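You operate a simulated robot arm through the tools that you are given. There is no shell and no other tool. Be economical: measure what you need, move in short steps, check, and stop when the job is done.

You run a simulated robot arm. Do the job below in one go: nothing can be reset, and whatever is moved stays where it is left.

Task
Swap the empty oil can for spare A and prime the oiler.
Fine: oiler lever to CLOSED first; old can in the USED tray; press the button once, for one OIL cycle; CLOSED again at the end.
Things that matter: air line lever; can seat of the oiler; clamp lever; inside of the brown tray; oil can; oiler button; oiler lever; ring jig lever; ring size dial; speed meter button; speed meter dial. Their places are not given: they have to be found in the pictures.

Only the result counts: the job must be done as asked and must still hold three seconds after the hand-in. Knocking over, shifting, dropping, spilling or breaking anything else fails it.

Robot
A 6-joint arm with a two-finger parallel gripper, fixed in place. Base frame: the origin is at the foot of the arm, x ahead of it, y to its left, z up; the work surface is at about z = 20. Lengths are in mm, angles in degrees, forces in N, time in s.
With the tool pointing down near the work surface it reaches from about 140 to 580 mm from the base axis. Its first joint turns from -66.0 to 66.0 degrees. Payload 2.1 kg.
The TCP is the grasp point between the finger pads, 30 mm short of the fingertips. In the tool frame z runs along the fingers and y along their closing line. Largest opening 94 mm; finger width 28, thickness 10; the body of the gripper, 50 by 96 mm, starts 55 mm behind the TCP.
Orientation is that of the tool frame in the base frame, as [roll, pitch, yaw] about the fixed x, y, z axes, in that order (R = Rz(yaw) Ry(pitch) Rx(roll)). With the fingers straight down and closing along the base's y, the tool's x points along the base's -x, its y along +y and its z along -z.

Tools
- The arm moves only by the tool send_rows. Its argument "plan" is a list of rows, each an object of numbers (a shift or turn left out is 0, a gripper value left out holds the last): "tx", "ty", "tz": the shift along the base's x, y, z in mm; "wx", "wy", "wz": the turn, a rotation vector about the base's x, y, z in degrees; "claw": the gripper command, from -1 (shut) to 1 (fully open), values between in proportion. In form: [{"tx": .., "ty": .., "tz": .., "wx": .., "wy": .., "wz": .., "claw": ..}, ...]. A call has 1 to 10 rows; each row shifts and turns the commanded pose from where the row before left it. A row lasts 0.2 s, in which the tool goes at most 50 mm and 8.6 degrees; a call with a longer step from one row to the next is refused whole, and so is a gripper value outside its range. Where a pose cannot be reached the arm comes as near as it can. A force on the tool above 40 N (or 10 N above the force at the start of the call, whichever is more), or a blocked arm, ends the call early, and 0.2 s more pass. Each finger travels about 72 mm/s and halts on what it meets, pressing with about 22 N; the grip force reading is that of the motor and also rises with nothing between the fingers. The clock runs only during rows and for 0.2 s after the last one: add rows that do not move to give the fingers time. It gives the time, the measured TCP pose, the force on the tool (base axes), the opening and the grip force at its end, in the units of the frame above (readings bear some noise), with the torque about the TCP (base axes, N m) and any sound that the robot's microphone picked up.
- Cameras (640 x 400 px; columns grow to the right, rows downward): "scene" is fixed at [69.8, -360.3, 499.1]; the picture's right is [0.77, -0.63, 0.00], its down [-0.29, -0.35, -0.89] and it looks along [0.57, 0.69, -0.45] (base axes); focal length 282 px, centre (320, 200). "wrist" rides on the gripper at [76, 14, -102] in the tool frame; the picture's right is [-0.18, 0.98, 0.00], its down [-0.75, -0.14, -0.64] and it looks along [-0.63, -0.12, 0.77] (tool axes); focal length 243 px, centre (320, 200).
- capture(camera): a new picture of that camera. The clock stands still meanwhile.
- locate(camera, pixels): there is no depth. For up to 12 entries [column, row, z] of the newest picture of that camera ("zoom" is the newest enlarged one), the place [x, y] in the base frame at which the ray of that pixel passes the height z, good to about 2 mm, but the place of the scene camera against the robot may be out by one fixed shift of up to 18 mm in any direction. The clock stands still meanwhile.
- enlarge(camera, box): a new picture of the part [left, top, right, bottom] of that camera's present view, enlarged. The clock stands still meanwhile.
- job_done(): hands the job in; it is judged then, once.

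Keep the steps short. Do not move on a guess: measure, check each grasp and each placing, and mend mistakes. In all there are 80 turns and 54 pictures (those below and enlarged ones count). Leave the gripper open and the arm clear of the work at the hand-in unless told otherwise, and finish with a single line.

The tools are called after "Emit:" as a command line: name --argument value ..., lists and objects as JSON in quotes. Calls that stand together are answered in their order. send_rows: Moves the arm, as the interface text tells. Its arguments: {"type":"object","properties":{"plan":{"type":"array","items":{"type":"object","properties":{"tx":{"type":"number"},"ty":{"type":"number"},"tz":{"type":"number"},"wx":{"type":"number"},"wy":{"type":"number"},"wz":{"type":"number"},"claw":{"type":"number"}}}}},"required":["plan"]} The other tools are called the same way: capture (camera) takes a picture; locate (camera, pixels) gives the place at which the rays of pixels pass given heights; enlarge (camera, box) takes an enlarged picture of a part of a camera's view; job_done () hands the job in.

At the start:

```text
time: 0.0
tcp_pos: [301.3, 192.7, 380.2]
orientation: [-180.0, 0.0, -180.0]
ft_force: [0.2, 0.8, -0.7]
ft_torque: [0.0, 0.02, 0.0]
opening: 93.8
grasp_force: 0.1
```

scene: 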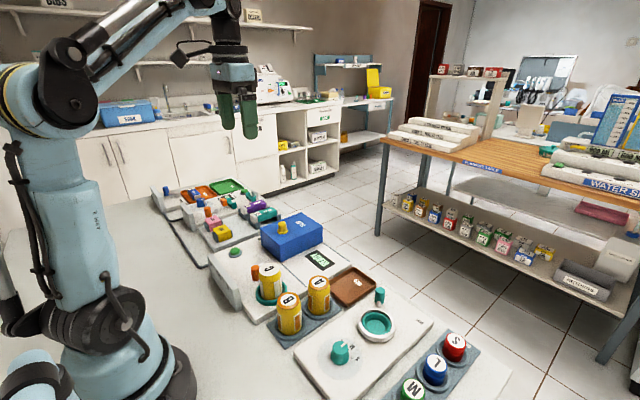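
wrist: 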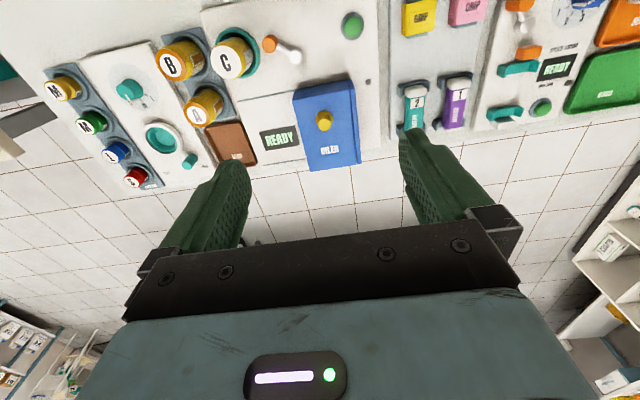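

I see the oiler (blue box, orange lever, green button), can C in the seat, spares B and A in the rack and a brown tray. I'll enlarge both views to read the labels.

Emit:
enlarge --camera "wrist" --box '[150, 0, 390, 180]'

Emit:
enlarge --camera "scene" --box '[200, 200, 400, 350]'

```text
2.22 times, centred on (270, 90) of wrist
```

zoom: 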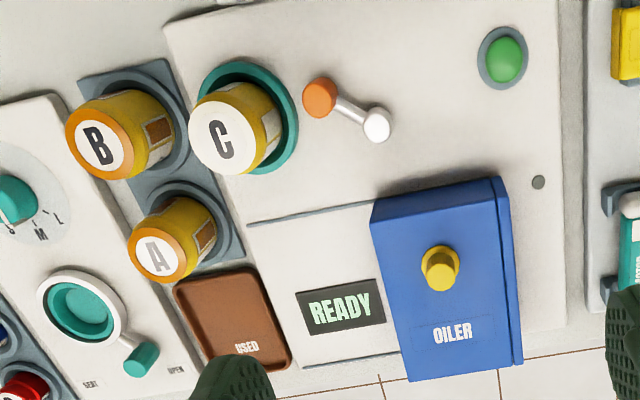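

```text
2.67 times, centred on (300, 275) of scene
```

zoom: 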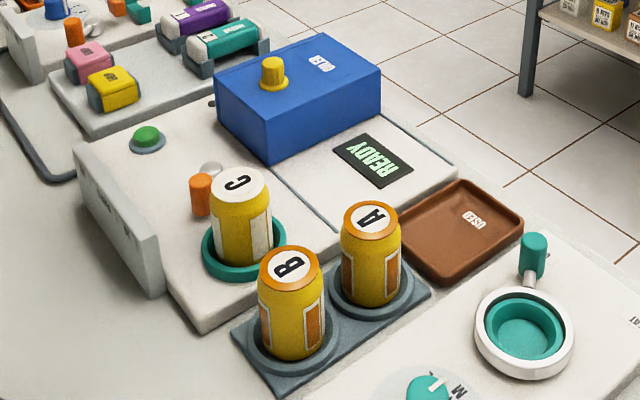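

Display says READY; C is in the oiler seat, with a white (empty) window. I'll get rough places from the wrist picture.

Emit:
capture --camera "wrist"

Emit:
locate --camera "wrist" --pixels '[[226, 59, 40], [226, 59, 120], [270, 44, 40], [270, 44, 80], [295, 56, 40], [353, 26, 40], [353, 26, 60], [234, 144, 25], [198, 112, 40], [198, 112, 120], [171, 67, 120], [279, 140, 30]]'

```text
49 pictures are left
```

wrist: 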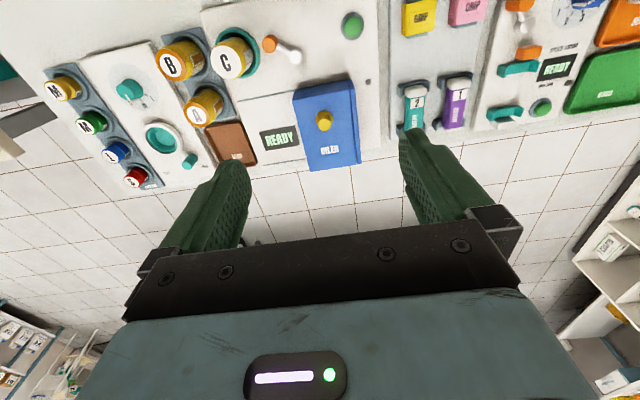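

```text
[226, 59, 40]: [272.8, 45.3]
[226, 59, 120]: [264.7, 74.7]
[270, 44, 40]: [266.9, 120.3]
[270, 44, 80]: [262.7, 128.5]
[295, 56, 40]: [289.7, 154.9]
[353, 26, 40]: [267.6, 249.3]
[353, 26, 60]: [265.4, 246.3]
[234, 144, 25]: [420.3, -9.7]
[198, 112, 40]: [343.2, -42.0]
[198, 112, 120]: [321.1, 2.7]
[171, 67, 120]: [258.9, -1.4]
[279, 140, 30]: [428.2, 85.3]
```

I'll move back and to the right to see the oiler better and gain a second viewpoint for triangulation.

Emit:
send_rows --plan '[{"tx": -25, "ty": -40}, {"tx": -25, "ty": -40}, {"tx": -20, "ty": -20}, {}]'

Emit:
capture --camera "wrist"

Emit:
enlarge --camera "wrist" --box '[200, 20, 440, 170]'

```text
time: 1.0
tcp_pos: [229.5, 94.1, 381.1]
orientation: [-180.0, 0.0, -180.0]
ft_force: [-0.2, 0.0, -0.1]
ft_torque: [0.01, 0.0, -0.01]
opening: 93.9
grasp_force: 0.1
```

```text
48 pictures are left
```

wrist: 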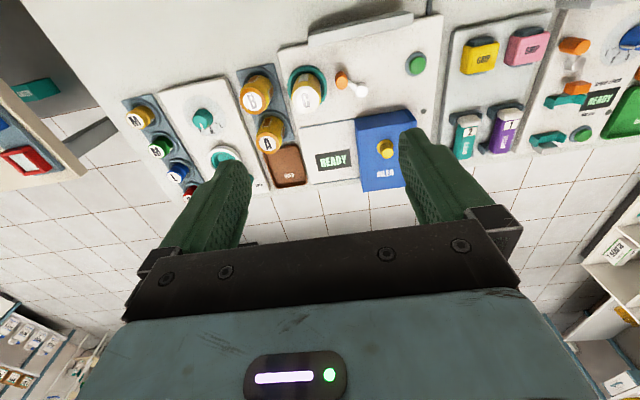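

```text
2.67 times, centred on (320, 95) of wrist
```

zoom: 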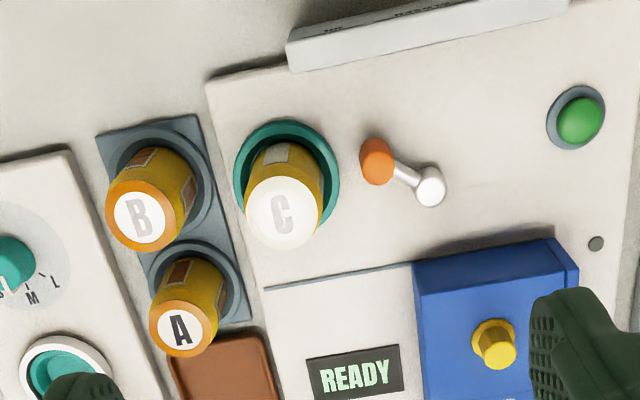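

No CLOSED/OPEN markings near the lever here; the raised plate at the near edge carries text. I'll enlarge that in the scene.

Emit:
enlarge --camera "scene" --box '[205, 235, 285, 315]'

Emit:
locate --camera "wrist" --pixels '[[306, 97, 40], [306, 97, 120], [341, 80, 40], [341, 80, 80], [361, 90, 40], [417, 64, 40], [417, 64, 60], [288, 165, 25], [268, 143, 40], [268, 143, 120], [254, 100, 120], [333, 161, 30]]'

```text
5.00 times, centred on (245, 275) of scene
```

zoom: 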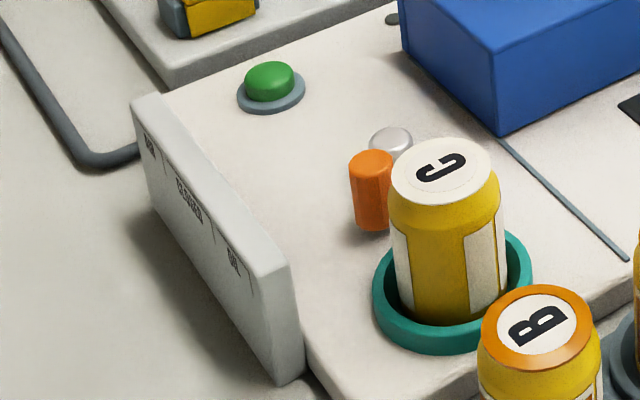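

```text
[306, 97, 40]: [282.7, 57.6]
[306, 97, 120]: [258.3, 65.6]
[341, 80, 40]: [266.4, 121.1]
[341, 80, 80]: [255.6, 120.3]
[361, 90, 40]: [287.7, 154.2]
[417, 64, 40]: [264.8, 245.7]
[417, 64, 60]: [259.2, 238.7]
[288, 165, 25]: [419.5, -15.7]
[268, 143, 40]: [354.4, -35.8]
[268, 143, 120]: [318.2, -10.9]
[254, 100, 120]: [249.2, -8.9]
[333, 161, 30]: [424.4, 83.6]
```

The plate has three labels; the middle looks like CLOSED. I'll move lower and nearer to read it from the robot's side.

Emit:
send_rows --plan '[{"tx": -15, "ty": 12, "tz": -45}, {"tx": -15, "ty": 12, "tz": -45}, {"tx": -15, "ty": 12, "tz": -45}, {"tx": -10, "ty": 10, "tz": -35}, {}]'

Emit:
capture --camera "wrist"

Emit:
enlarge --camera "wrist" --box '[200, 0, 440, 150]'

```text
time: 2.2
tcp_pos: [176.0, 139.0, 210.1]
orientation: [180.0, 0.0, -179.9]
ft_force: [-1.2, -0.2, 0.4]
ft_torque: [0.0, 0.02, 0.0]
opening: 94.2
grasp_force: 0.1
```

```text
45 pictures are left
```

wrist: 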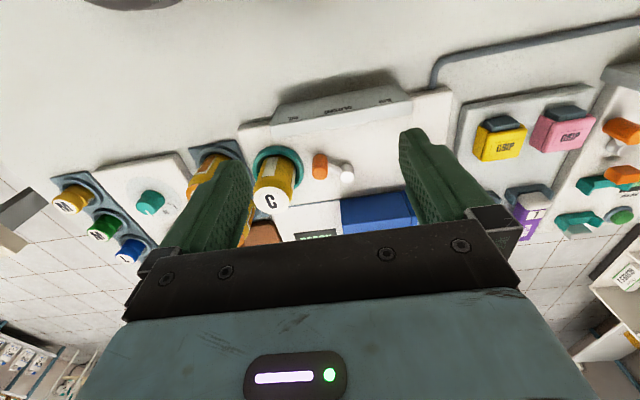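

```text
2.67 times, centred on (320, 75) of wrist
```

zoom: 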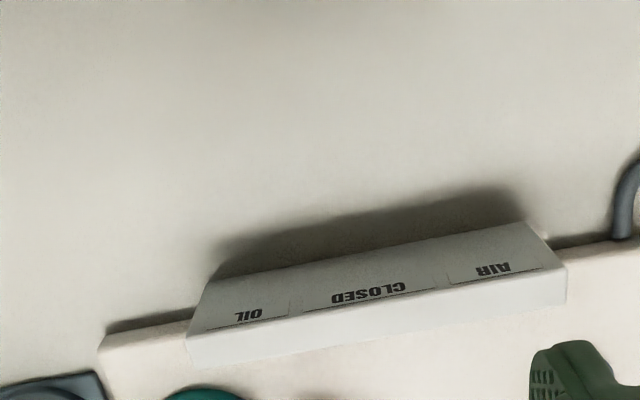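

Labels from low y to high y: OIL, CLOSED, AIR, each with a bracket. I'll locate the bracket ends plus the lever and other items.

Emit:
locate --camera "zoom" --pixels '[[205, 330, 45], [295, 314, 45], [443, 288, 45], [545, 268, 45], [188, 350, 50], [567, 280, 50]]'

Emit:
locate --camera "wrist" --pixels '[[319, 158, 40], [319, 158, 60], [319, 178, 40], [347, 172, 40], [347, 172, 50], [270, 200, 80], [270, 200, 100], [242, 127, 30], [455, 90, 30]]'

Emit:
enlarge --camera "wrist" --box '[240, 110, 400, 210]'

```text
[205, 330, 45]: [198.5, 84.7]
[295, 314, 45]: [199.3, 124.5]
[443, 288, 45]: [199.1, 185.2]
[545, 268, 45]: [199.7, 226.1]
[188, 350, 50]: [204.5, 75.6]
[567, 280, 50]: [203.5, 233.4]
```

```text
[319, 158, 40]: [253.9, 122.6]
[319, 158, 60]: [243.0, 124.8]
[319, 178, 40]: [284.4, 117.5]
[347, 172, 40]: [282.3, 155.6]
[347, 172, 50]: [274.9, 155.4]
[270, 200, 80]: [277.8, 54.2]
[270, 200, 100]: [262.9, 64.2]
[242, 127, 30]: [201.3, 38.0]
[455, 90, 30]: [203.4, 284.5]
```

```text
4.00 times, centred on (320, 160) of wrist
```

zoom: 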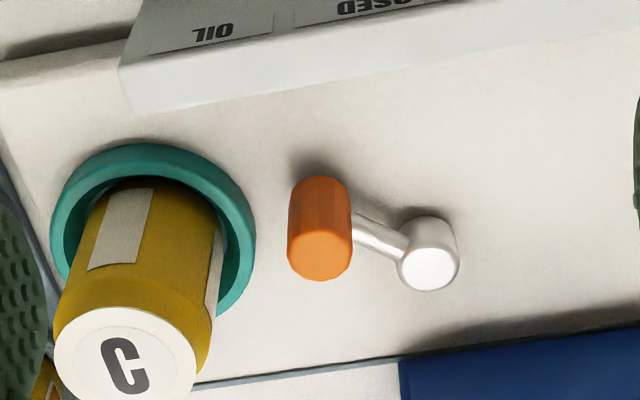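

Plate is centred on the pivot's y (155): OIL at low y, CLOSED straight toward the robot, AIR at high y. Lever is at OIL side now. I'll move above the knob for a precise look.

Emit:
send_rows --plan '[{"tx": 30, "ty": -8}, {"tx": 30, "ty": -8}, {"tx": 24, "tz": -10}, {"tz": -30}, {}]'

Emit:
capture --camera "wrist"

Emit:
enlarge --camera "wrist" --box '[240, 60, 400, 160]'

```text
time: 3.4
tcp_pos: [261.2, 120.6, 173.1]
orientation: [-179.9, -0.1, -179.9]
ft_force: [0.8, 0.5, -0.9]
ft_torque: [0.01, 0.02, 0.01]
opening: 93.9
grasp_force: 0.0
```

```text
42 pictures are left
```

wrist: 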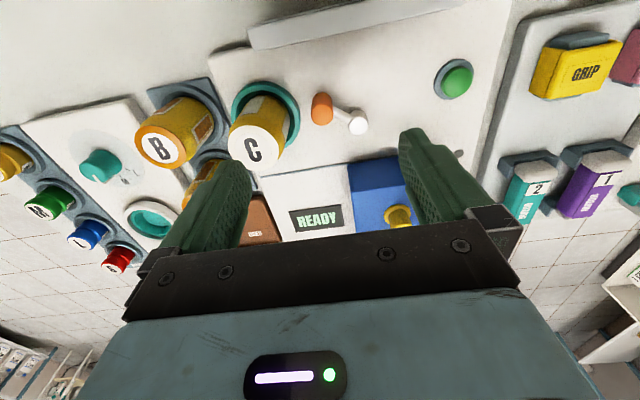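

```text
4.00 times, centred on (320, 110) of wrist
```

zoom: 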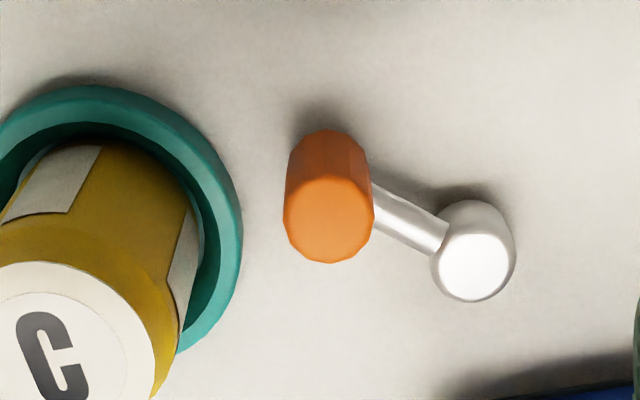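

Triangulating by hand: knob top ≈ (263,121,62), pivot ≈ (290,154,40). I'll align the tool with the lever (turn +50° about z), narrow the gripper, and check.

Emit:
send_rows --plan '[{"wz": 8.4, "claw": -0.25}, {"wz": 8.4}, {"wz": 8.4}, {"wz": 8.4}, {"wz": 8.4, "tx": 2}, {"wz": 8}, {"tz": -30}, {"tz": -10}, {}]'

Emit:
capture --camera "wrist"

```text
time: 5.4
tcp_pos: [261.9, 122.0, 131.2]
orientation: [-180.0, 0.0, -130.1]
ft_force: [0.7, -0.2, -1.0]
ft_torque: [0.02, 0.0, 0.02]
opening: 35.3
grasp_force: 0.0
```

```text
40 pictures are left
```

wrist: 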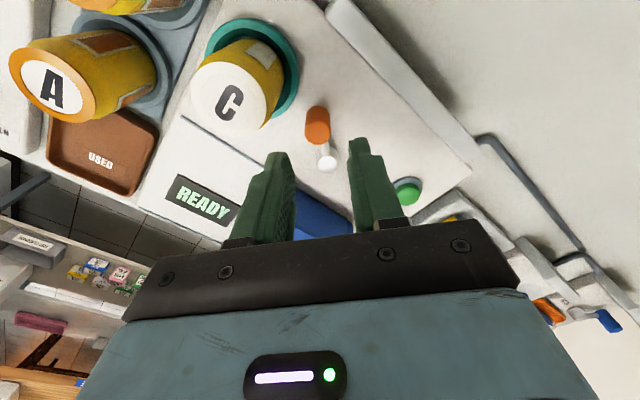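

Knob at (318,130) sits between the fingers. Verify its position by locate, and the cans' tops too.

Emit:
locate --camera "wrist" --pixels '[[317, 132, 62], [317, 132, 56], [326, 158, 42], [228, 98, 80], [228, 98, 90], [58, 84, 80], [58, 84, 90], [100, 155, 30], [407, 190, 40]]'

```text
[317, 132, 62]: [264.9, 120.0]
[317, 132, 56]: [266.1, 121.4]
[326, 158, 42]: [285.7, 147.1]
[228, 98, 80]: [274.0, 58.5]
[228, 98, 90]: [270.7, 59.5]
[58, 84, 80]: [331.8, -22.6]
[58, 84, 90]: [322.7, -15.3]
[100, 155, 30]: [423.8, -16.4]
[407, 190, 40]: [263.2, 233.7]
```

Knob confirmed ≈ (264.5,120.5). Descend to z≈72 and close.

Emit:
send_rows --plan '[{"tx": 2.5, "ty": -1.5, "tz": -20}, {"tz": -20}, {"tz": -18}, {}, {"claw": -1}, {}, {}]'

Emit:
enlarge --camera "wrist" --box '[200, 40, 440, 190]'

```text
time: 7.0
tcp_pos: [266.5, 123.1, 73.7]
orientation: [-180.0, 0.1, -129.9]
ft_force: [-3.3, 5.1, -16.2]
ft_torque: [-0.23, -0.16, -0.01]
opening: 20.4
grasp_force: 45.1
```

```text
2.67 times, centred on (320, 115) of wrist
```

zoom: 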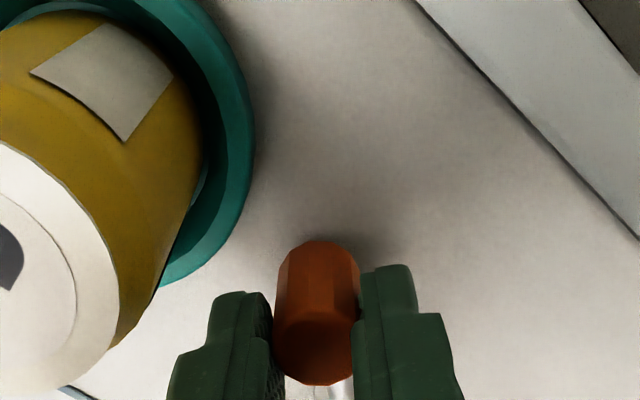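

Knob held (opening 20.4). Swing the lever along its arc toward the robot, first part.

Emit:
send_rows --plan '[{"tx": -4.2, "ty": 3.5, "wz": -7.1}, {"tx": -3.6, "ty": 4, "wz": -7.1}, {"tx": -3.1, "ty": 4.5, "wz": -7.1}, {}]'

```text
time: 8.0
tcp_pos: [254.7, 135.1, 74.5]
orientation: [179.9, 0.2, -151.5]
ft_force: [15.1, 1.1, 31.9]
ft_torque: [0.25, -0.36, -0.23]
opening: 20.1
grasp_force: 45.0
```

The lever follows, though vertical force rose to 32 N; I'll ease up 2 mm and continue.

Emit:
send_rows --plan '[{"tz": 2.5}, {}]'

```text
time: 8.6
tcp_pos: [255.4, 134.5, 75.2]
orientation: [179.9, 0.2, -151.3]
ft_force: [12.6, 9.0, -41.0]
ft_torque: [-0.03, -0.68, 0.07]
opening: 20.1
grasp_force: 45.4
```

Over-corrected (held rigidly to the lever); lower 1.4 mm and carry on.

Emit:
send_rows --plan '[{"tz": -1.4}, {"tx": -2.5, "ty": 4.0, "wz": -7.1}, {}]'

```text
time: 9.4
tcp_pos: [251.6, 138.2, 76.0]
orientation: [-179.9, 0.1, -158.6]
ft_force: [16.8, 7.5, 33.4]
ft_torque: [0.38, 0.17, 0.07]
opening: 19.8
grasp_force: 45.0
```

Force +x 17 N says the arc is a bit shallower; continue with less x.

Emit:
send_rows --plan '[{"tx": 0.5, "ty": 5, "wz": -7.1}, {"tx": -0.5, "ty": 5, "wz": -7.1}, {}]'

```text
time: 10.2
tcp_pos: [249.2, 146.8, 73.2]
orientation: [-180.0, -0.4, -172.7]
ft_force: [-13.1, -7.0, 41.3]
ft_torque: [0.22, 0.42, -0.16]
opening: 20.0
grasp_force: 44.8
```

Vertical stress again; release, and look at the lever.

Emit:
send_rows --plan '[{"claw": -0.35}, {}, {}]'

Emit:
capture --camera "wrist"

```text
time: 11.0
tcp_pos: [250.5, 148.5, 73.4]
orientation: [-179.9, 0.0, -172.7]
ft_force: [-0.5, 0.6, 0.0]
ft_torque: [0.01, -0.01, 0.0]
opening: 30.4
grasp_force: 0.1
```

```text
38 pictures are left
```

wrist: 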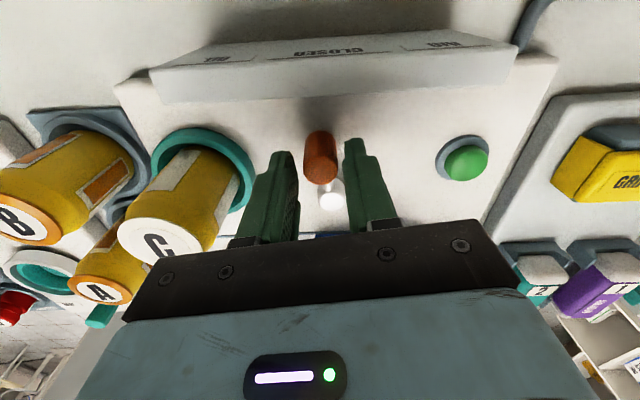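

Lever now nearly straight. Measure knob (320,175 top) and pivot (331,200).

Emit:
locate --camera "wrist" --pixels '[[321, 178, 62], [321, 172, 62], [331, 198, 42], [215, 82, 45], [510, 62, 45]]'

Emit:
enlarge --camera "wrist" --box '[240, 110, 400, 210]'

```text
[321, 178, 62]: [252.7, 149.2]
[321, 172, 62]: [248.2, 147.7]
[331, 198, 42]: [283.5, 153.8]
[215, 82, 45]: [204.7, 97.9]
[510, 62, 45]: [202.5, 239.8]
```

```text
4.00 times, centred on (320, 160) of wrist
```

zoom: 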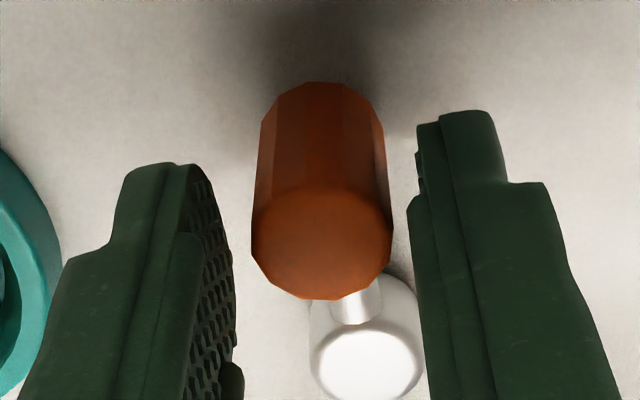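

Knob at y≈149, pivot y≈154: about 8° short. Regrip, and finish with +5.5 mm in y.

Emit:
send_rows --plan '[{"claw": -1}, {}, {}, {"ty": 2.8, "wz": -3.6}, {"ty": 2.7, "wz": -3.6}, {}, {"claw": -0.35}, {}, {}]'

Emit:
capture --camera "wrist"

```text
time: 13.0
tcp_pos: [251.3, 153.5, 74.0]
orientation: [180.0, 0.1, -179.8]
ft_force: [-0.9, 0.3, 0.5]
ft_torque: [0.02, 0.03, 0.0]
opening: 30.4
grasp_force: 0.0
```

```text
36 pictures are left
```

wrist: 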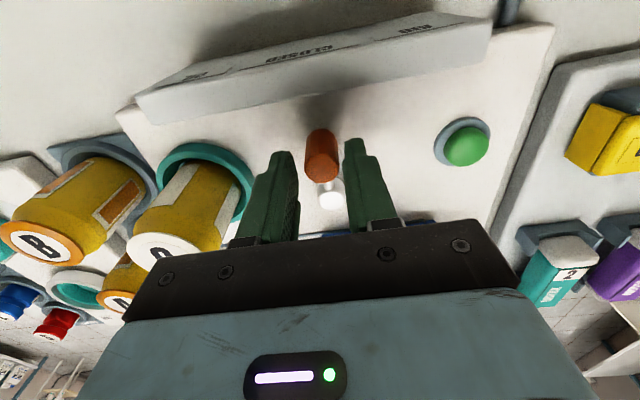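

Lever reads straight at CLOSED. Raise and go above can C with the gripper open, to measure cans, seat and display.

Emit:
send_rows --plan '[{"tz": 40}, {"tz": 45}, {"tz": 45, "claw": 1}, {"tx": -20, "ty": -40, "tz": 30}, {"tx": -20, "ty": -40, "tz": 20}, {}, {}]'

Emit:
capture --camera "wrist"

Emit:
enlarge --camera "wrist" --box '[200, 30, 440, 180]'

```text
refused: row 4 steps farther than a row can; nothing moved
```

```text
35 pictures are left
```

wrist: 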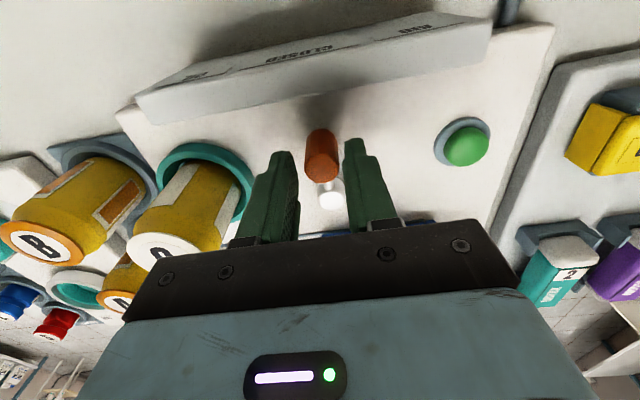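

```text
2.67 times, centred on (320, 105) of wrist
```

zoom: 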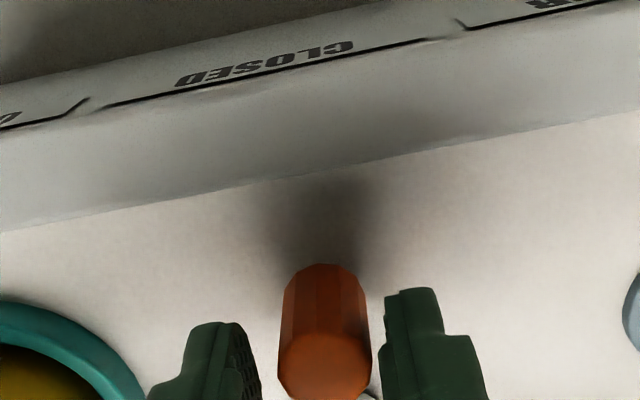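

A step was too long and nothing moved. Sending shorter steps.

Emit:
send_rows --plan '[{"tz": 40}, {"tz": 45}, {"tz": 40, "claw": 1}, {"tx": -20, "ty": -40}, {"tx": -20, "ty": -40}, {}, {}]'

Emit:
capture --camera "wrist"

Emit:
enlarge --camera "wrist" --box '[200, 50, 440, 200]'

```text
time: 14.6
tcp_pos: [209.2, 71.5, 197.5]
orientation: [179.9, 0.0, -179.8]
ft_force: [0.4, -0.8, -0.7]
ft_torque: [-0.02, -0.04, -0.01]
opening: 94.3
grasp_force: 0.0
```

```text
33 pictures are left
```

wrist: 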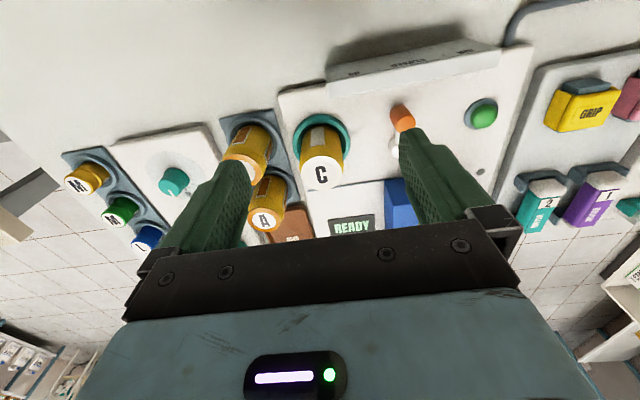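

```text
2.67 times, centred on (320, 125) of wrist
```

zoom: 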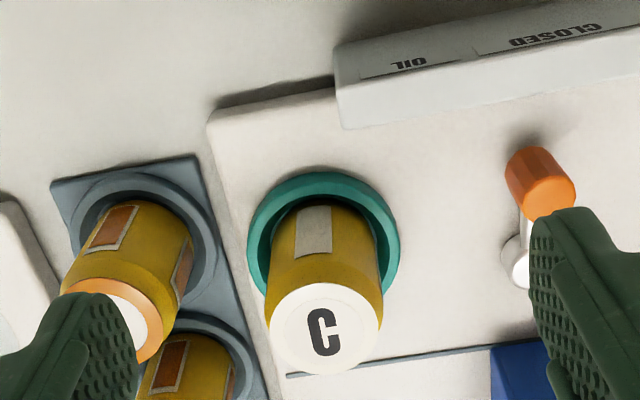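

Emit:
locate --camera "zoom" --pixels '[[326, 327, 80], [326, 327, 90], [326, 327, 100], [267, 320, 90], [384, 320, 90], [248, 240, 40], [400, 240, 40], [318, 172, 40], [318, 200, 32], [540, 190, 62]]'

Emit:
locate --camera "wrist" --pixels '[[267, 217, 80], [267, 217, 90], [247, 170, 80], [247, 170, 90], [351, 226, 35], [325, 235, 35]]'

```text
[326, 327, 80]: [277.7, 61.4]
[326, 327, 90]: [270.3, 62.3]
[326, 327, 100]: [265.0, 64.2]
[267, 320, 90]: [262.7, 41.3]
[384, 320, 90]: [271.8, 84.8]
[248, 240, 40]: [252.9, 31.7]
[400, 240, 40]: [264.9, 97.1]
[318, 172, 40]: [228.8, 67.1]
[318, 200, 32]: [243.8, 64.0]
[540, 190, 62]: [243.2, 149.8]
```

```text
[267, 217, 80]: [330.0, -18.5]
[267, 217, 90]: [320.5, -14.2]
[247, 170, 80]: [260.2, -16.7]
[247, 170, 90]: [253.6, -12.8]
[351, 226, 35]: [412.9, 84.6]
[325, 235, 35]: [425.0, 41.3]
```

C ≈ (268.5, 62.5), top z ≈ 91, diameter ≈ 44; seat ring outer radius ≈ 33. I'll go above it, turn −90° so the fingers close along x (clear of B), gripper at ~70 mm.

Emit:
send_rows --plan '[{"tx": 30, "ty": -5, "wz": -8.5}, {"tx": 29, "ty": -4, "wz": -8.5}, {"wz": -8.5}, {"wz": -8.5}, {"wz": -8.5}, {"wz": -8.5}, {"wz": -8.5, "claw": 0.49}, {"wz": -8.5}, {"wz": -8.5}, {"wz": -8.5}]'

Emit:
send_rows --plan '[{"wz": -5, "tz": -20}, {"tz": -20}, {}]'

Emit:
capture --camera "wrist"

```text
time: 16.8
tcp_pos: [271.4, 63.4, 199.0]
orientation: [-179.9, 0.0, 95.0]
ft_force: [-0.5, 0.1, -0.2]
ft_torque: [0.0, 0.02, -0.02]
opening: 70.3
grasp_force: 0.1
```

```text
time: 17.6
tcp_pos: [270.0, 64.1, 160.7]
orientation: [-179.9, 0.0, 90.1]
ft_force: [-0.5, -0.4, 0.3]
ft_torque: [0.02, 0.02, 0.0]
opening: 70.0
grasp_force: 0.1
```

```text
31 pictures are left
```

wrist: 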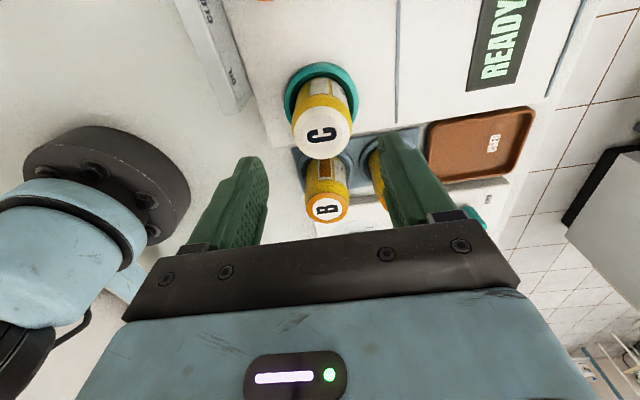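

C's top at (322,133); fingers straddle it. Locate C, tray corners and seat ring.

Emit:
locate --camera "wrist" --pixels '[[322, 133, 85], [322, 133, 92], [295, 130, 92], [353, 130, 92], [318, 64, 40], [284, 95, 40], [360, 90, 40], [430, 180, 28], [433, 122, 28], [533, 108, 28], [520, 173, 28], [325, 208, 85]]'

```text
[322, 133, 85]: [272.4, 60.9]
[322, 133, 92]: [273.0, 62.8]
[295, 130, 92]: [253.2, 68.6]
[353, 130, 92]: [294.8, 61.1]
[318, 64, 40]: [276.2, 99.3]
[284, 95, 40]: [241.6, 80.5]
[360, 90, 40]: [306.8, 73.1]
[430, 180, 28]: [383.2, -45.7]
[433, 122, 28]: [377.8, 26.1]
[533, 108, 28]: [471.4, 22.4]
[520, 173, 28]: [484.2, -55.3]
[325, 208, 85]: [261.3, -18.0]
```

C ≈ (272, 62.5). Nudge and descend to z ≈ 80, then close.

Emit:
send_rows --plan '[{"tx": 2, "ty": -1.5, "tz": -30}, {"tz": -30}, {"tz": -20}, {}, {"claw": -1}, {}, {}, {}]'

Emit:
capture --camera "wrist"

```text
time: 19.4
tcp_pos: [273.3, 63.1, 79.8]
orientation: [179.9, 0.0, 90.2]
ft_force: [-0.1, -1.0, -0.3]
ft_torque: [0.01, -0.03, -0.02]
opening: 46.7
grasp_force: 22.1
```

```text
30 pictures are left
```

wrist: 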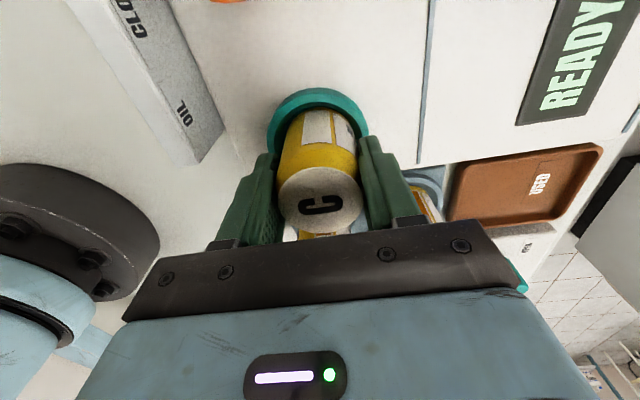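

C gripped (46.7 mm). Seat centre ≈ (273.3, 63.1). Lift gently first.

Emit:
send_rows --plan '[{"tz": 10}, {"tz": 15}, {"tz": 30}, {"tz": 35}, {"tz": 30}, {}]'

Emit:
capture --camera "wrist"

```text
time: 20.8
tcp_pos: [273.6, 60.6, 200.8]
orientation: [180.0, 0.0, 90.2]
ft_force: [0.2, 0.4, -0.8]
ft_torque: [0.01, 0.01, 0.0]
opening: 46.4
grasp_force: 21.9
```

```text
29 pictures are left
```

wrist: 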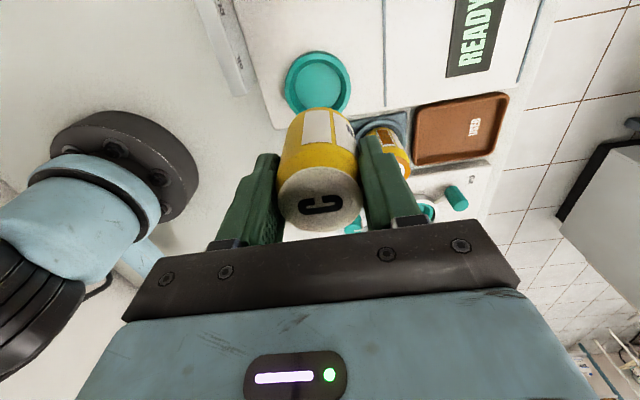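

Can is out; the seat is visible at (318,84). Locate seat and tray.

Emit:
locate --camera "wrist" --pixels '[[318, 84, 35], [318, 84, 30], [284, 86, 40], [352, 84, 40], [414, 166, 28], [415, 107, 28], [508, 93, 28], [497, 152, 28], [460, 130, 22]]'

```text
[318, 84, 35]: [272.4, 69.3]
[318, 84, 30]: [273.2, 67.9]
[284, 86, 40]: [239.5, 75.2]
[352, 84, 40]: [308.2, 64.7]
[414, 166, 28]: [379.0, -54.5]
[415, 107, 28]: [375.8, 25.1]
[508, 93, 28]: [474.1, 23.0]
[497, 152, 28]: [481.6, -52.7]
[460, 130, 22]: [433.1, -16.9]
```

Tray spans x≈378–478, y≈−54–24. Carry C to (428,−15), high above A.

Emit:
send_rows --plan '[{"tx": 38.6, "ty": -18.9}, {"tx": 38.6, "ty": -18.9}, {"tx": 38.6, "ty": -18.9}, {"tx": 38.6, "ty": -18.9}, {}, {"tz": -35}, {"tz": -35}, {"tz": -25}, {}]'

Emit:
capture --camera "wrist"

```text
time: 22.8
tcp_pos: [428.0, -12.5, 103.5]
orientation: [179.9, -0.1, 90.2]
ft_force: [0.3, 0.9, -1.3]
ft_torque: [0.02, -0.02, -0.02]
opening: 46.6
grasp_force: 21.7
```

```text
28 pictures are left
```

wrist: 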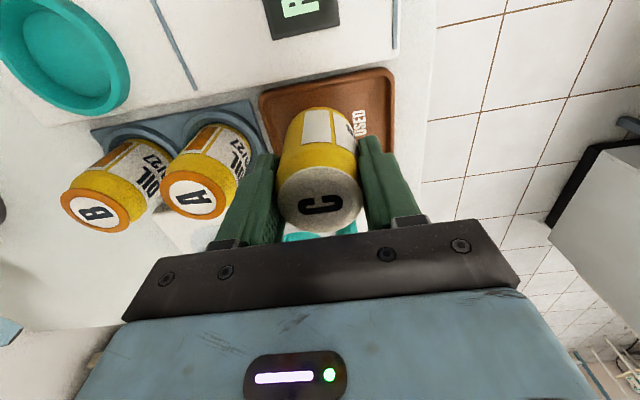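

C is over the tray. Lower slowly to contact.

Emit:
send_rows --plan '[{"tz": -10}, {"tz": -8}, {"tz": -3}, {"tz": -2}, {}]'

```text
time: 24.0
tcp_pos: [428.9, -13.9, 79.3]
orientation: [180.0, 0.0, 90.1]
ft_force: [0.0, 0.3, -1.0]
ft_torque: [0.02, -0.02, 0.02]
opening: 46.6
grasp_force: 21.8
```

Emit:
send_rows --plan '[{"tz": -2}, {"tz": -1}, {"tz": -1}, {}]'

```text
time: 25.0
tcp_pos: [428.0, -13.9, 77.5]
orientation: [-179.9, 0.0, 90.2]
ft_force: [-0.4, 0.4, -1.0]
ft_torque: [0.05, -0.01, -0.02]
opening: 46.6
grasp_force: 22.3
```

No contact yet at z 77; continue in small steps.

Emit:
send_rows --plan '[{"tz": -1.5}, {"tz": -1}, {"tz": -1}, {}]'

Emit:
send_rows --plan '[{"tz": -1}, {"tz": -1}, {}]'

```text
time: 26.0
tcp_pos: [426.3, -13.1, 74.1]
orientation: [180.0, 0.0, 90.2]
ft_force: [0.0, -0.1, -1.2]
ft_torque: [0.02, 0.01, 0.01]
opening: 46.8
grasp_force: 22.0
```

```text
time: 26.8
tcp_pos: [426.6, -14.3, 72.4]
orientation: [180.0, 0.0, 90.2]
ft_force: [-0.7, 0.1, -1.0]
ft_torque: [0.03, 0.0, -0.01]
opening: 46.9
grasp_force: 22.1
```

Emit:
send_rows --plan '[{"tz": -1}, {"tz": -1}, {"tz": -1}, {}]'

Emit:
capture --camera "wrist"

```text
time: 27.8
tcp_pos: [427.8, -11.8, 68.6]
orientation: [180.0, 0.1, 90.2]
ft_force: [-0.3, -0.1, -1.4]
ft_torque: [0.0, 0.01, 0.02]
opening: 46.5
grasp_force: 22.1
```

```text
27 pictures are left
```

wrist: 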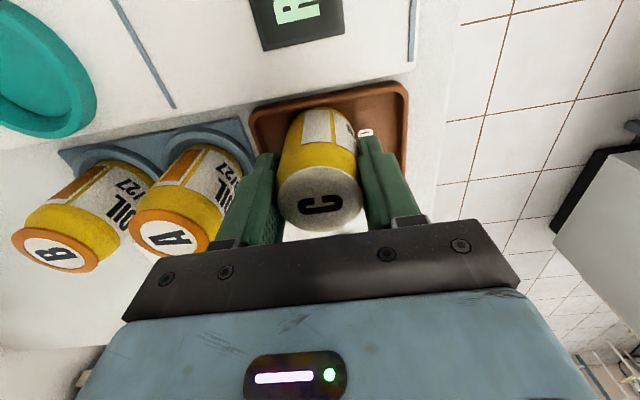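

Still hanging free; continue down.

Emit:
send_rows --plan '[{"tz": -1}, {"tz": -1}, {"tz": -1}, {}]'

Emit:
send_rows --plan '[{"tz": -1}, {"tz": -1}, {}]'

```text
time: 28.8
tcp_pos: [428.3, -12.6, 64.8]
orientation: [-179.9, 0.1, 90.2]
ft_force: [-0.9, 0.0, -0.9]
ft_torque: [-0.02, 0.0, -0.02]
opening: 46.3
grasp_force: 22.2
```

```text
time: 29.6
tcp_pos: [427.9, -13.5, 64.2]
orientation: [180.0, 0.0, 90.2]
ft_force: [-0.3, -0.4, 4.5]
ft_torque: [0.04, -0.01, 0.0]
opening: 46.6
grasp_force: 22.1
```

Contact (+5.5 N) at z 64. Open slightly and rise straight up.

Emit:
send_rows --plan '[{"claw": 0.22}, {}, {}, {"tz": 20}, {"tz": 30}, {"tz": 40}, {"tz": 30}, {}]'

Emit:
capture --camera "wrist"

```text
time: 31.4
tcp_pos: [425.9, -11.0, 184.4]
orientation: [-180.0, 0.0, 90.3]
ft_force: [0.3, -0.1, 0.2]
ft_torque: [0.01, 0.0, 0.01]
opening: 57.3
grasp_force: 0.0
```

```text
26 pictures are left
```

wrist: 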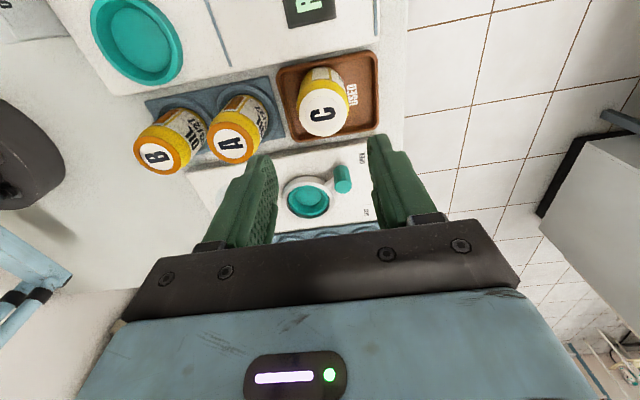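

C stands in the USED tray. Now go above A and turn +90° so the fingers close along y (clear of B and tray).

Emit:
send_rows --plan '[{"tx": -34, "ty": -2, "wz": 8.5}, {"tx": -34, "ty": -2, "wz": 8.5}, {"tx": -34, "ty": -1, "wz": 8.5}, {"wz": 8.5}, {"wz": 8.5}, {"wz": 8.5}, {"wz": 8.5, "claw": 0.49}, {"wz": 8.5}, {"wz": 8.5}, {"wz": 8.5}]'

Emit:
send_rows --plan '[{"wz": 4.8}, {}]'

Emit:
capture --camera "wrist"

```text
time: 33.6
tcp_pos: [325.8, -16.8, 184.1]
orientation: [180.0, 0.0, 175.4]
ft_force: [0.4, -0.2, 0.2]
ft_torque: [-0.01, 0.01, -0.04]
opening: 69.9
grasp_force: 0.0
```

```text
time: 34.2
tcp_pos: [325.0, -18.8, 184.6]
orientation: [-180.0, 0.0, -180.0]
ft_force: [-0.2, -0.1, -0.9]
ft_torque: [0.01, -0.03, 0.05]
opening: 70.0
grasp_force: 0.1
```

```text
25 pictures are left
```

wrist: 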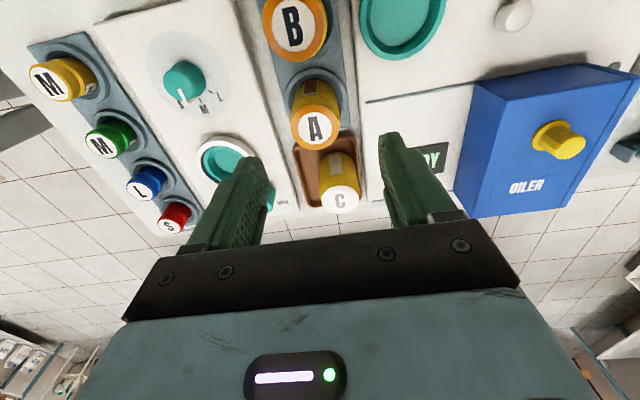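

Emit:
locate --camera "wrist" --pixels '[[316, 127, 75], [316, 127, 90], [291, 123, 80], [340, 120, 80], [340, 200, 76], [293, 25, 80], [270, 192, 50], [225, 160, 40], [395, 25, 40], [353, 30, 40], [446, 25, 40]]'

Emit:
enlarge --camera "wrist" --box '[220, 60, 460, 210]'

```text
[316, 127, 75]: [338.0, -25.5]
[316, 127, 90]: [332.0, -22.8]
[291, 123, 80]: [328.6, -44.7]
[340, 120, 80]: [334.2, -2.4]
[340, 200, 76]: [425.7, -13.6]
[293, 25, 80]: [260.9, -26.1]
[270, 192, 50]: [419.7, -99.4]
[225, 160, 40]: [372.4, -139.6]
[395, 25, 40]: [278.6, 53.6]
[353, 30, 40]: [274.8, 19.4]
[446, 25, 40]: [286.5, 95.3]
```

```text
2.67 times, centred on (340, 135) of wrist
```

zoom: 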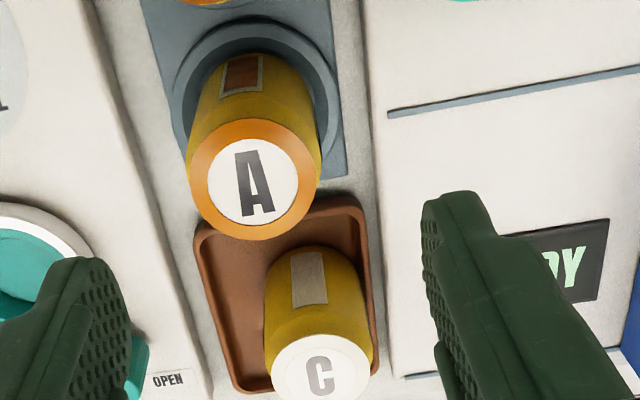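

A ≈ (338, −25), top ≈ 72–75. Shift over it, lower part way and check.

Emit:
send_rows --plan '[{"tx": 12, "ty": -6.5, "tz": -20, "claw": 0.32}, {"tz": -30}, {"tz": -10}, {}]'

Emit:
capture --camera "wrist"

```text
time: 35.2
tcp_pos: [337.2, -24.7, 121.8]
orientation: [180.0, 0.0, 180.0]
ft_force: [0.2, -0.4, 0.2]
ft_torque: [0.01, 0.0, 0.0]
opening: 62.2
grasp_force: 0.0
```

```text
23 pictures are left
```

wrist: 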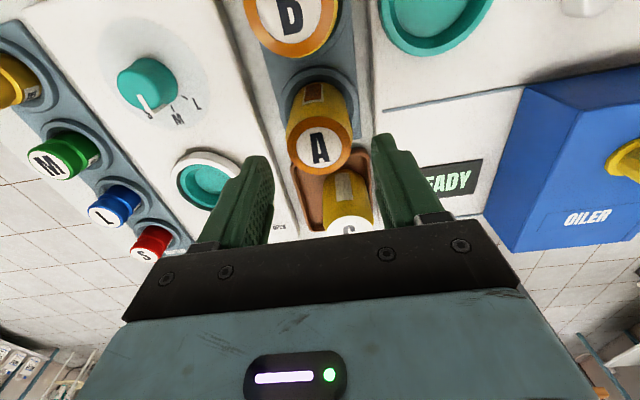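

Emit:
locate --camera "wrist" --pixels '[[319, 148, 70], [319, 148, 78], [286, 145, 75], [351, 140, 75], [262, 155, 91], [381, 140, 91], [275, 225, 30], [242, 160, 30]]'

```text
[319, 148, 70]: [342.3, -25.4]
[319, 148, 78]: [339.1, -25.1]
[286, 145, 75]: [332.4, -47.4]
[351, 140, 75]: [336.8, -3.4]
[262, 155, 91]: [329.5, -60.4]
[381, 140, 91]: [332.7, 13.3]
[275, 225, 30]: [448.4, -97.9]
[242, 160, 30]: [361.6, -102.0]
```

A well centred at (339,−25). Descend to z≈67 and close.

Emit:
send_rows --plan '[{"tx": 1, "tz": -20}, {"tz": -20}, {"tz": -14}, {}, {"claw": -1}, {}, {}]'

Emit:
capture --camera "wrist"

```text
time: 36.8
tcp_pos: [341.0, -25.3, 68.7]
orientation: [-180.0, 0.0, -180.0]
ft_force: [0.6, -0.3, 0.0]
ft_torque: [-0.01, -0.01, 0.01]
opening: 47.8
grasp_force: 21.7
```

```text
22 pictures are left
```

wrist: 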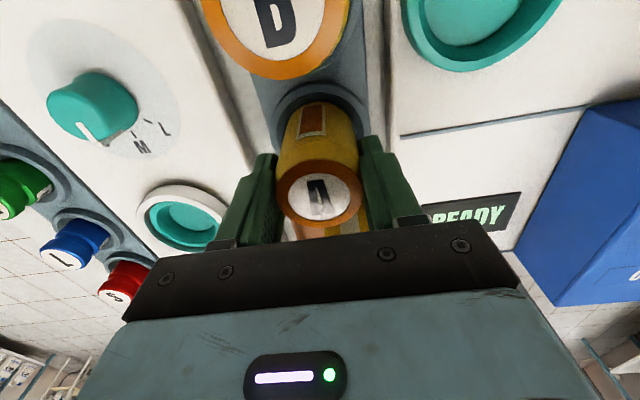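

A gripped (47.8 mm). Lift it and carry toward the seat, staying short of it to look.

Emit:
send_rows --plan '[{"tz": 10}, {"tz": 30}, {"tz": 40}, {"tz": 40}, {"tx": -20, "ty": 30}, {"tx": -22, "ty": 30}, {"tx": -25, "ty": 29}, {}]'

Emit:
capture --camera "wrist"

```text
time: 38.6
tcp_pos: [273.2, 62.4, 189.9]
orientation: [180.0, 0.0, 180.0]
ft_force: [-0.1, -0.8, -1.2]
ft_torque: [-0.01, 0.01, -0.02]
opening: 47.5
grasp_force: 22.1
```

```text
21 pictures are left
```

wrist: 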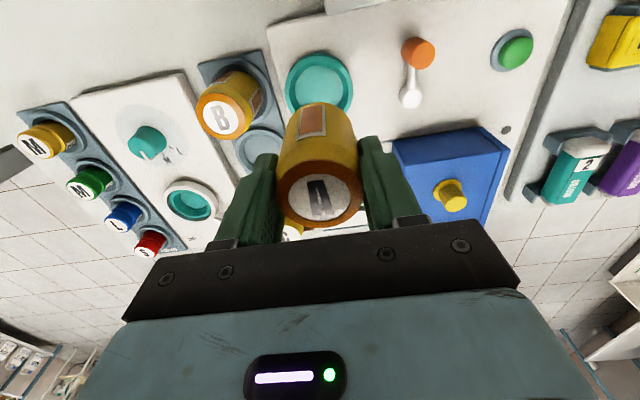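

Seat ring at (318,83). Locate its edges to refine the centre.

Emit:
locate --camera "wrist" --pixels '[[284, 88, 42], [353, 80, 42], [318, 52, 42], [319, 84, 42], [319, 84, 36], [291, 88, 42], [347, 82, 42], [320, 58, 42]]'

Emit:
enlarge --camera "wrist" --box '[260, 40, 380, 115]'

```text
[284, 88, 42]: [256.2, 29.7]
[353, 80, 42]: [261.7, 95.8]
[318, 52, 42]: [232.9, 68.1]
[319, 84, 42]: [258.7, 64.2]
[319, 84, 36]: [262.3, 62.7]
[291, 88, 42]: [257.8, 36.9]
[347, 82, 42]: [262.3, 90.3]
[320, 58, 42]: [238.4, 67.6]
```

```text
5.33 times, centred on (320, 78) of wrist
```

zoom: 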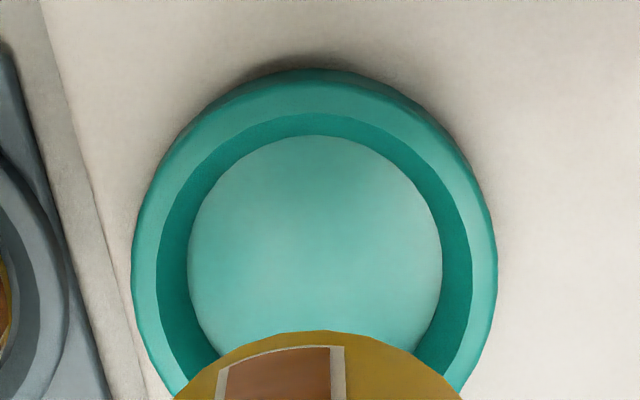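

Emit:
locate --camera "zoom" --pixels '[[188, 262, 40], [442, 250, 40], [318, 135, 40], [315, 256, 40], [132, 262, 50], [497, 245, 50], [325, 68, 50], [188, 262, 35], [442, 250, 35], [318, 135, 35]]'

```text
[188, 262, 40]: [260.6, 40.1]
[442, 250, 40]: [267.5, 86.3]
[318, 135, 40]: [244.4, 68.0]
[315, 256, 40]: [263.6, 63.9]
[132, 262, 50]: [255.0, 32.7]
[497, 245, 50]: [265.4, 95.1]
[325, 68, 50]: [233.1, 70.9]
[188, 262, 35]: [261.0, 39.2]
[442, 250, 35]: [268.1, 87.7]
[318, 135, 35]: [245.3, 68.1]
```

Seat centre ≈ (272, 63). Lower to about z 96 and check alignment.

Emit:
send_rows --plan '[{"tx": 0.5, "tz": -35}, {"tz": -35}, {"tz": -22}, {}]'

Emit:
capture --camera "wrist"

Emit:
enlarge --camera "scene" --box '[200, 220, 360, 340]'

```text
time: 39.6
tcp_pos: [272.2, 65.4, 97.7]
orientation: [-179.9, -0.1, -180.0]
ft_force: [-0.1, -0.2, -2.3]
ft_torque: [0.01, -0.01, 0.02]
opening: 47.5
grasp_force: 21.7
```

```text
19 pictures are left
```

wrist: 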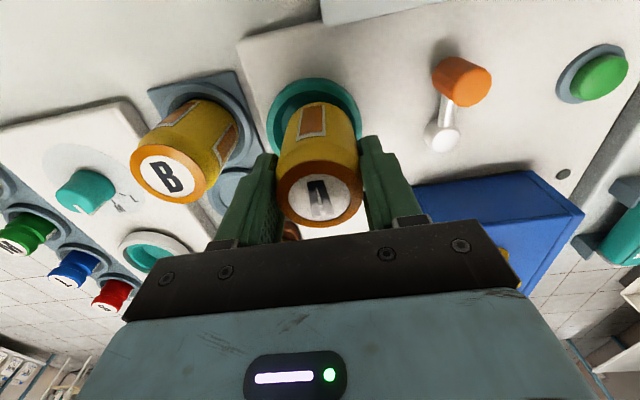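

```text
3.33 times, centred on (280, 280) of scene
```

zoom: 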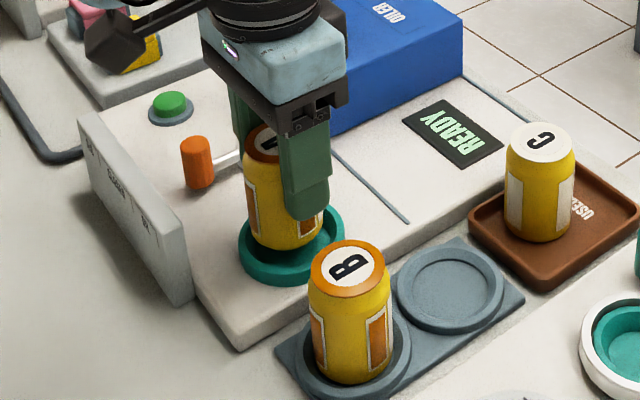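

Ring appears ~3 mm to the −y side of the can axis. Shift −2.5 mm in y and recheck.

Emit:
send_rows --plan '[{"ty": -2.5}, {}]'

Emit:
enlarge --camera "wrist" --box '[240, 60, 400, 160]'

```text
time: 40.2
tcp_pos: [271.9, 63.4, 98.0]
orientation: [180.0, 0.0, -180.0]
ft_force: [-1.1, 1.1, -1.3]
ft_torque: [0.0, 0.02, 0.02]
opening: 47.3
grasp_force: 22.0
```

```text
4.00 times, centred on (320, 110) of wrist
```

zoom: 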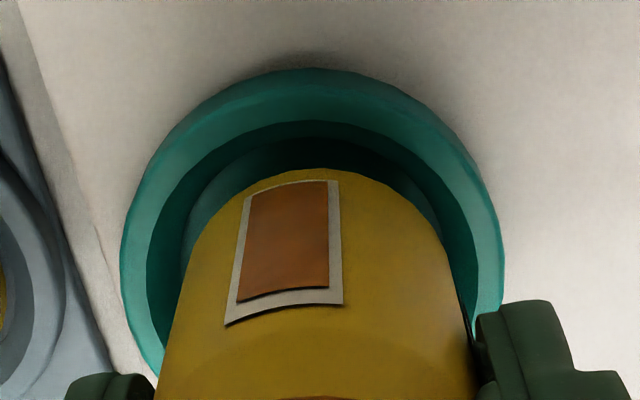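

Can base and ring are concentric (both near zoom column 312). Lower in small steps.

Emit:
send_rows --plan '[{"ty": -0.5, "tz": -4}, {"tz": -3}, {"tz": -1.5}, {"tz": -1.5}, {}]'

```text
time: 41.4
tcp_pos: [272.2, 62.3, 87.1]
orientation: [-180.0, 0.0, -180.0]
ft_force: [1.0, 1.1, -0.6]
ft_torque: [0.0, 0.02, 0.05]
opening: 47.4
grasp_force: 22.4
```

Emit:
send_rows --plan '[{"tz": -1}, {"tz": -1}, {}]'

Emit:
send_rows --plan '[{"tz": -1}, {"tz": -1}, {}]'

Emit:
enlarge --camera "wrist" --box '[240, 60, 400, 160]'

```text
time: 42.2
tcp_pos: [272.0, 62.1, 85.2]
orientation: [-180.0, 0.1, -180.0]
ft_force: [-0.4, 0.0, -0.3]
ft_torque: [0.02, -0.03, 0.03]
opening: 47.5
grasp_force: 22.2
```

```text
time: 43.0
tcp_pos: [272.7, 62.3, 83.9]
orientation: [180.0, -0.1, 179.9]
ft_force: [-0.7, -0.8, -1.2]
ft_torque: [0.01, -0.01, 0.03]
opening: 47.7
grasp_force: 22.1
```

```text
4.00 times, centred on (320, 110) of wrist
```

zoom: 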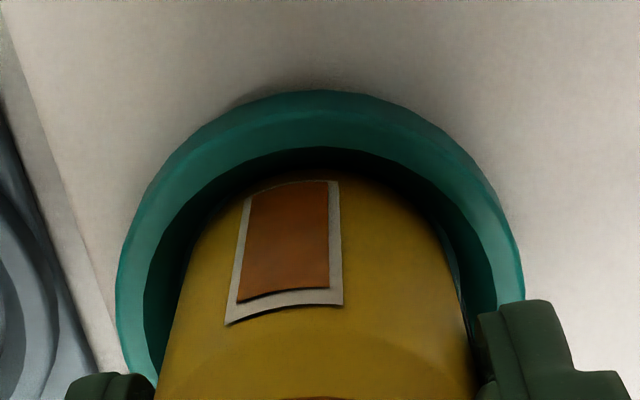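

Inside the ring and concentric; continue to contact.

Emit:
send_rows --plan '[{"tz": -1}, {"tz": -1}, {}]'

Emit:
send_rows --plan '[{"tz": -1}, {"tz": -1}, {}]'

```text
time: 43.8
tcp_pos: [271.5, 62.5, 81.5]
orientation: [-179.9, 0.0, 179.9]
ft_force: [-3.3, -1.3, 20.1]
ft_torque: [-0.12, 0.19, 0.01]
opening: 47.3
grasp_force: 21.5
```

```text
time: 44.6
tcp_pos: [271.5, 61.8, 79.6]
orientation: [179.9, 0.0, -179.9]
ft_force: [-4.7, 1.6, 17.0]
ft_torque: [0.02, 0.2, -0.05]
opening: 47.1
grasp_force: 22.3
```

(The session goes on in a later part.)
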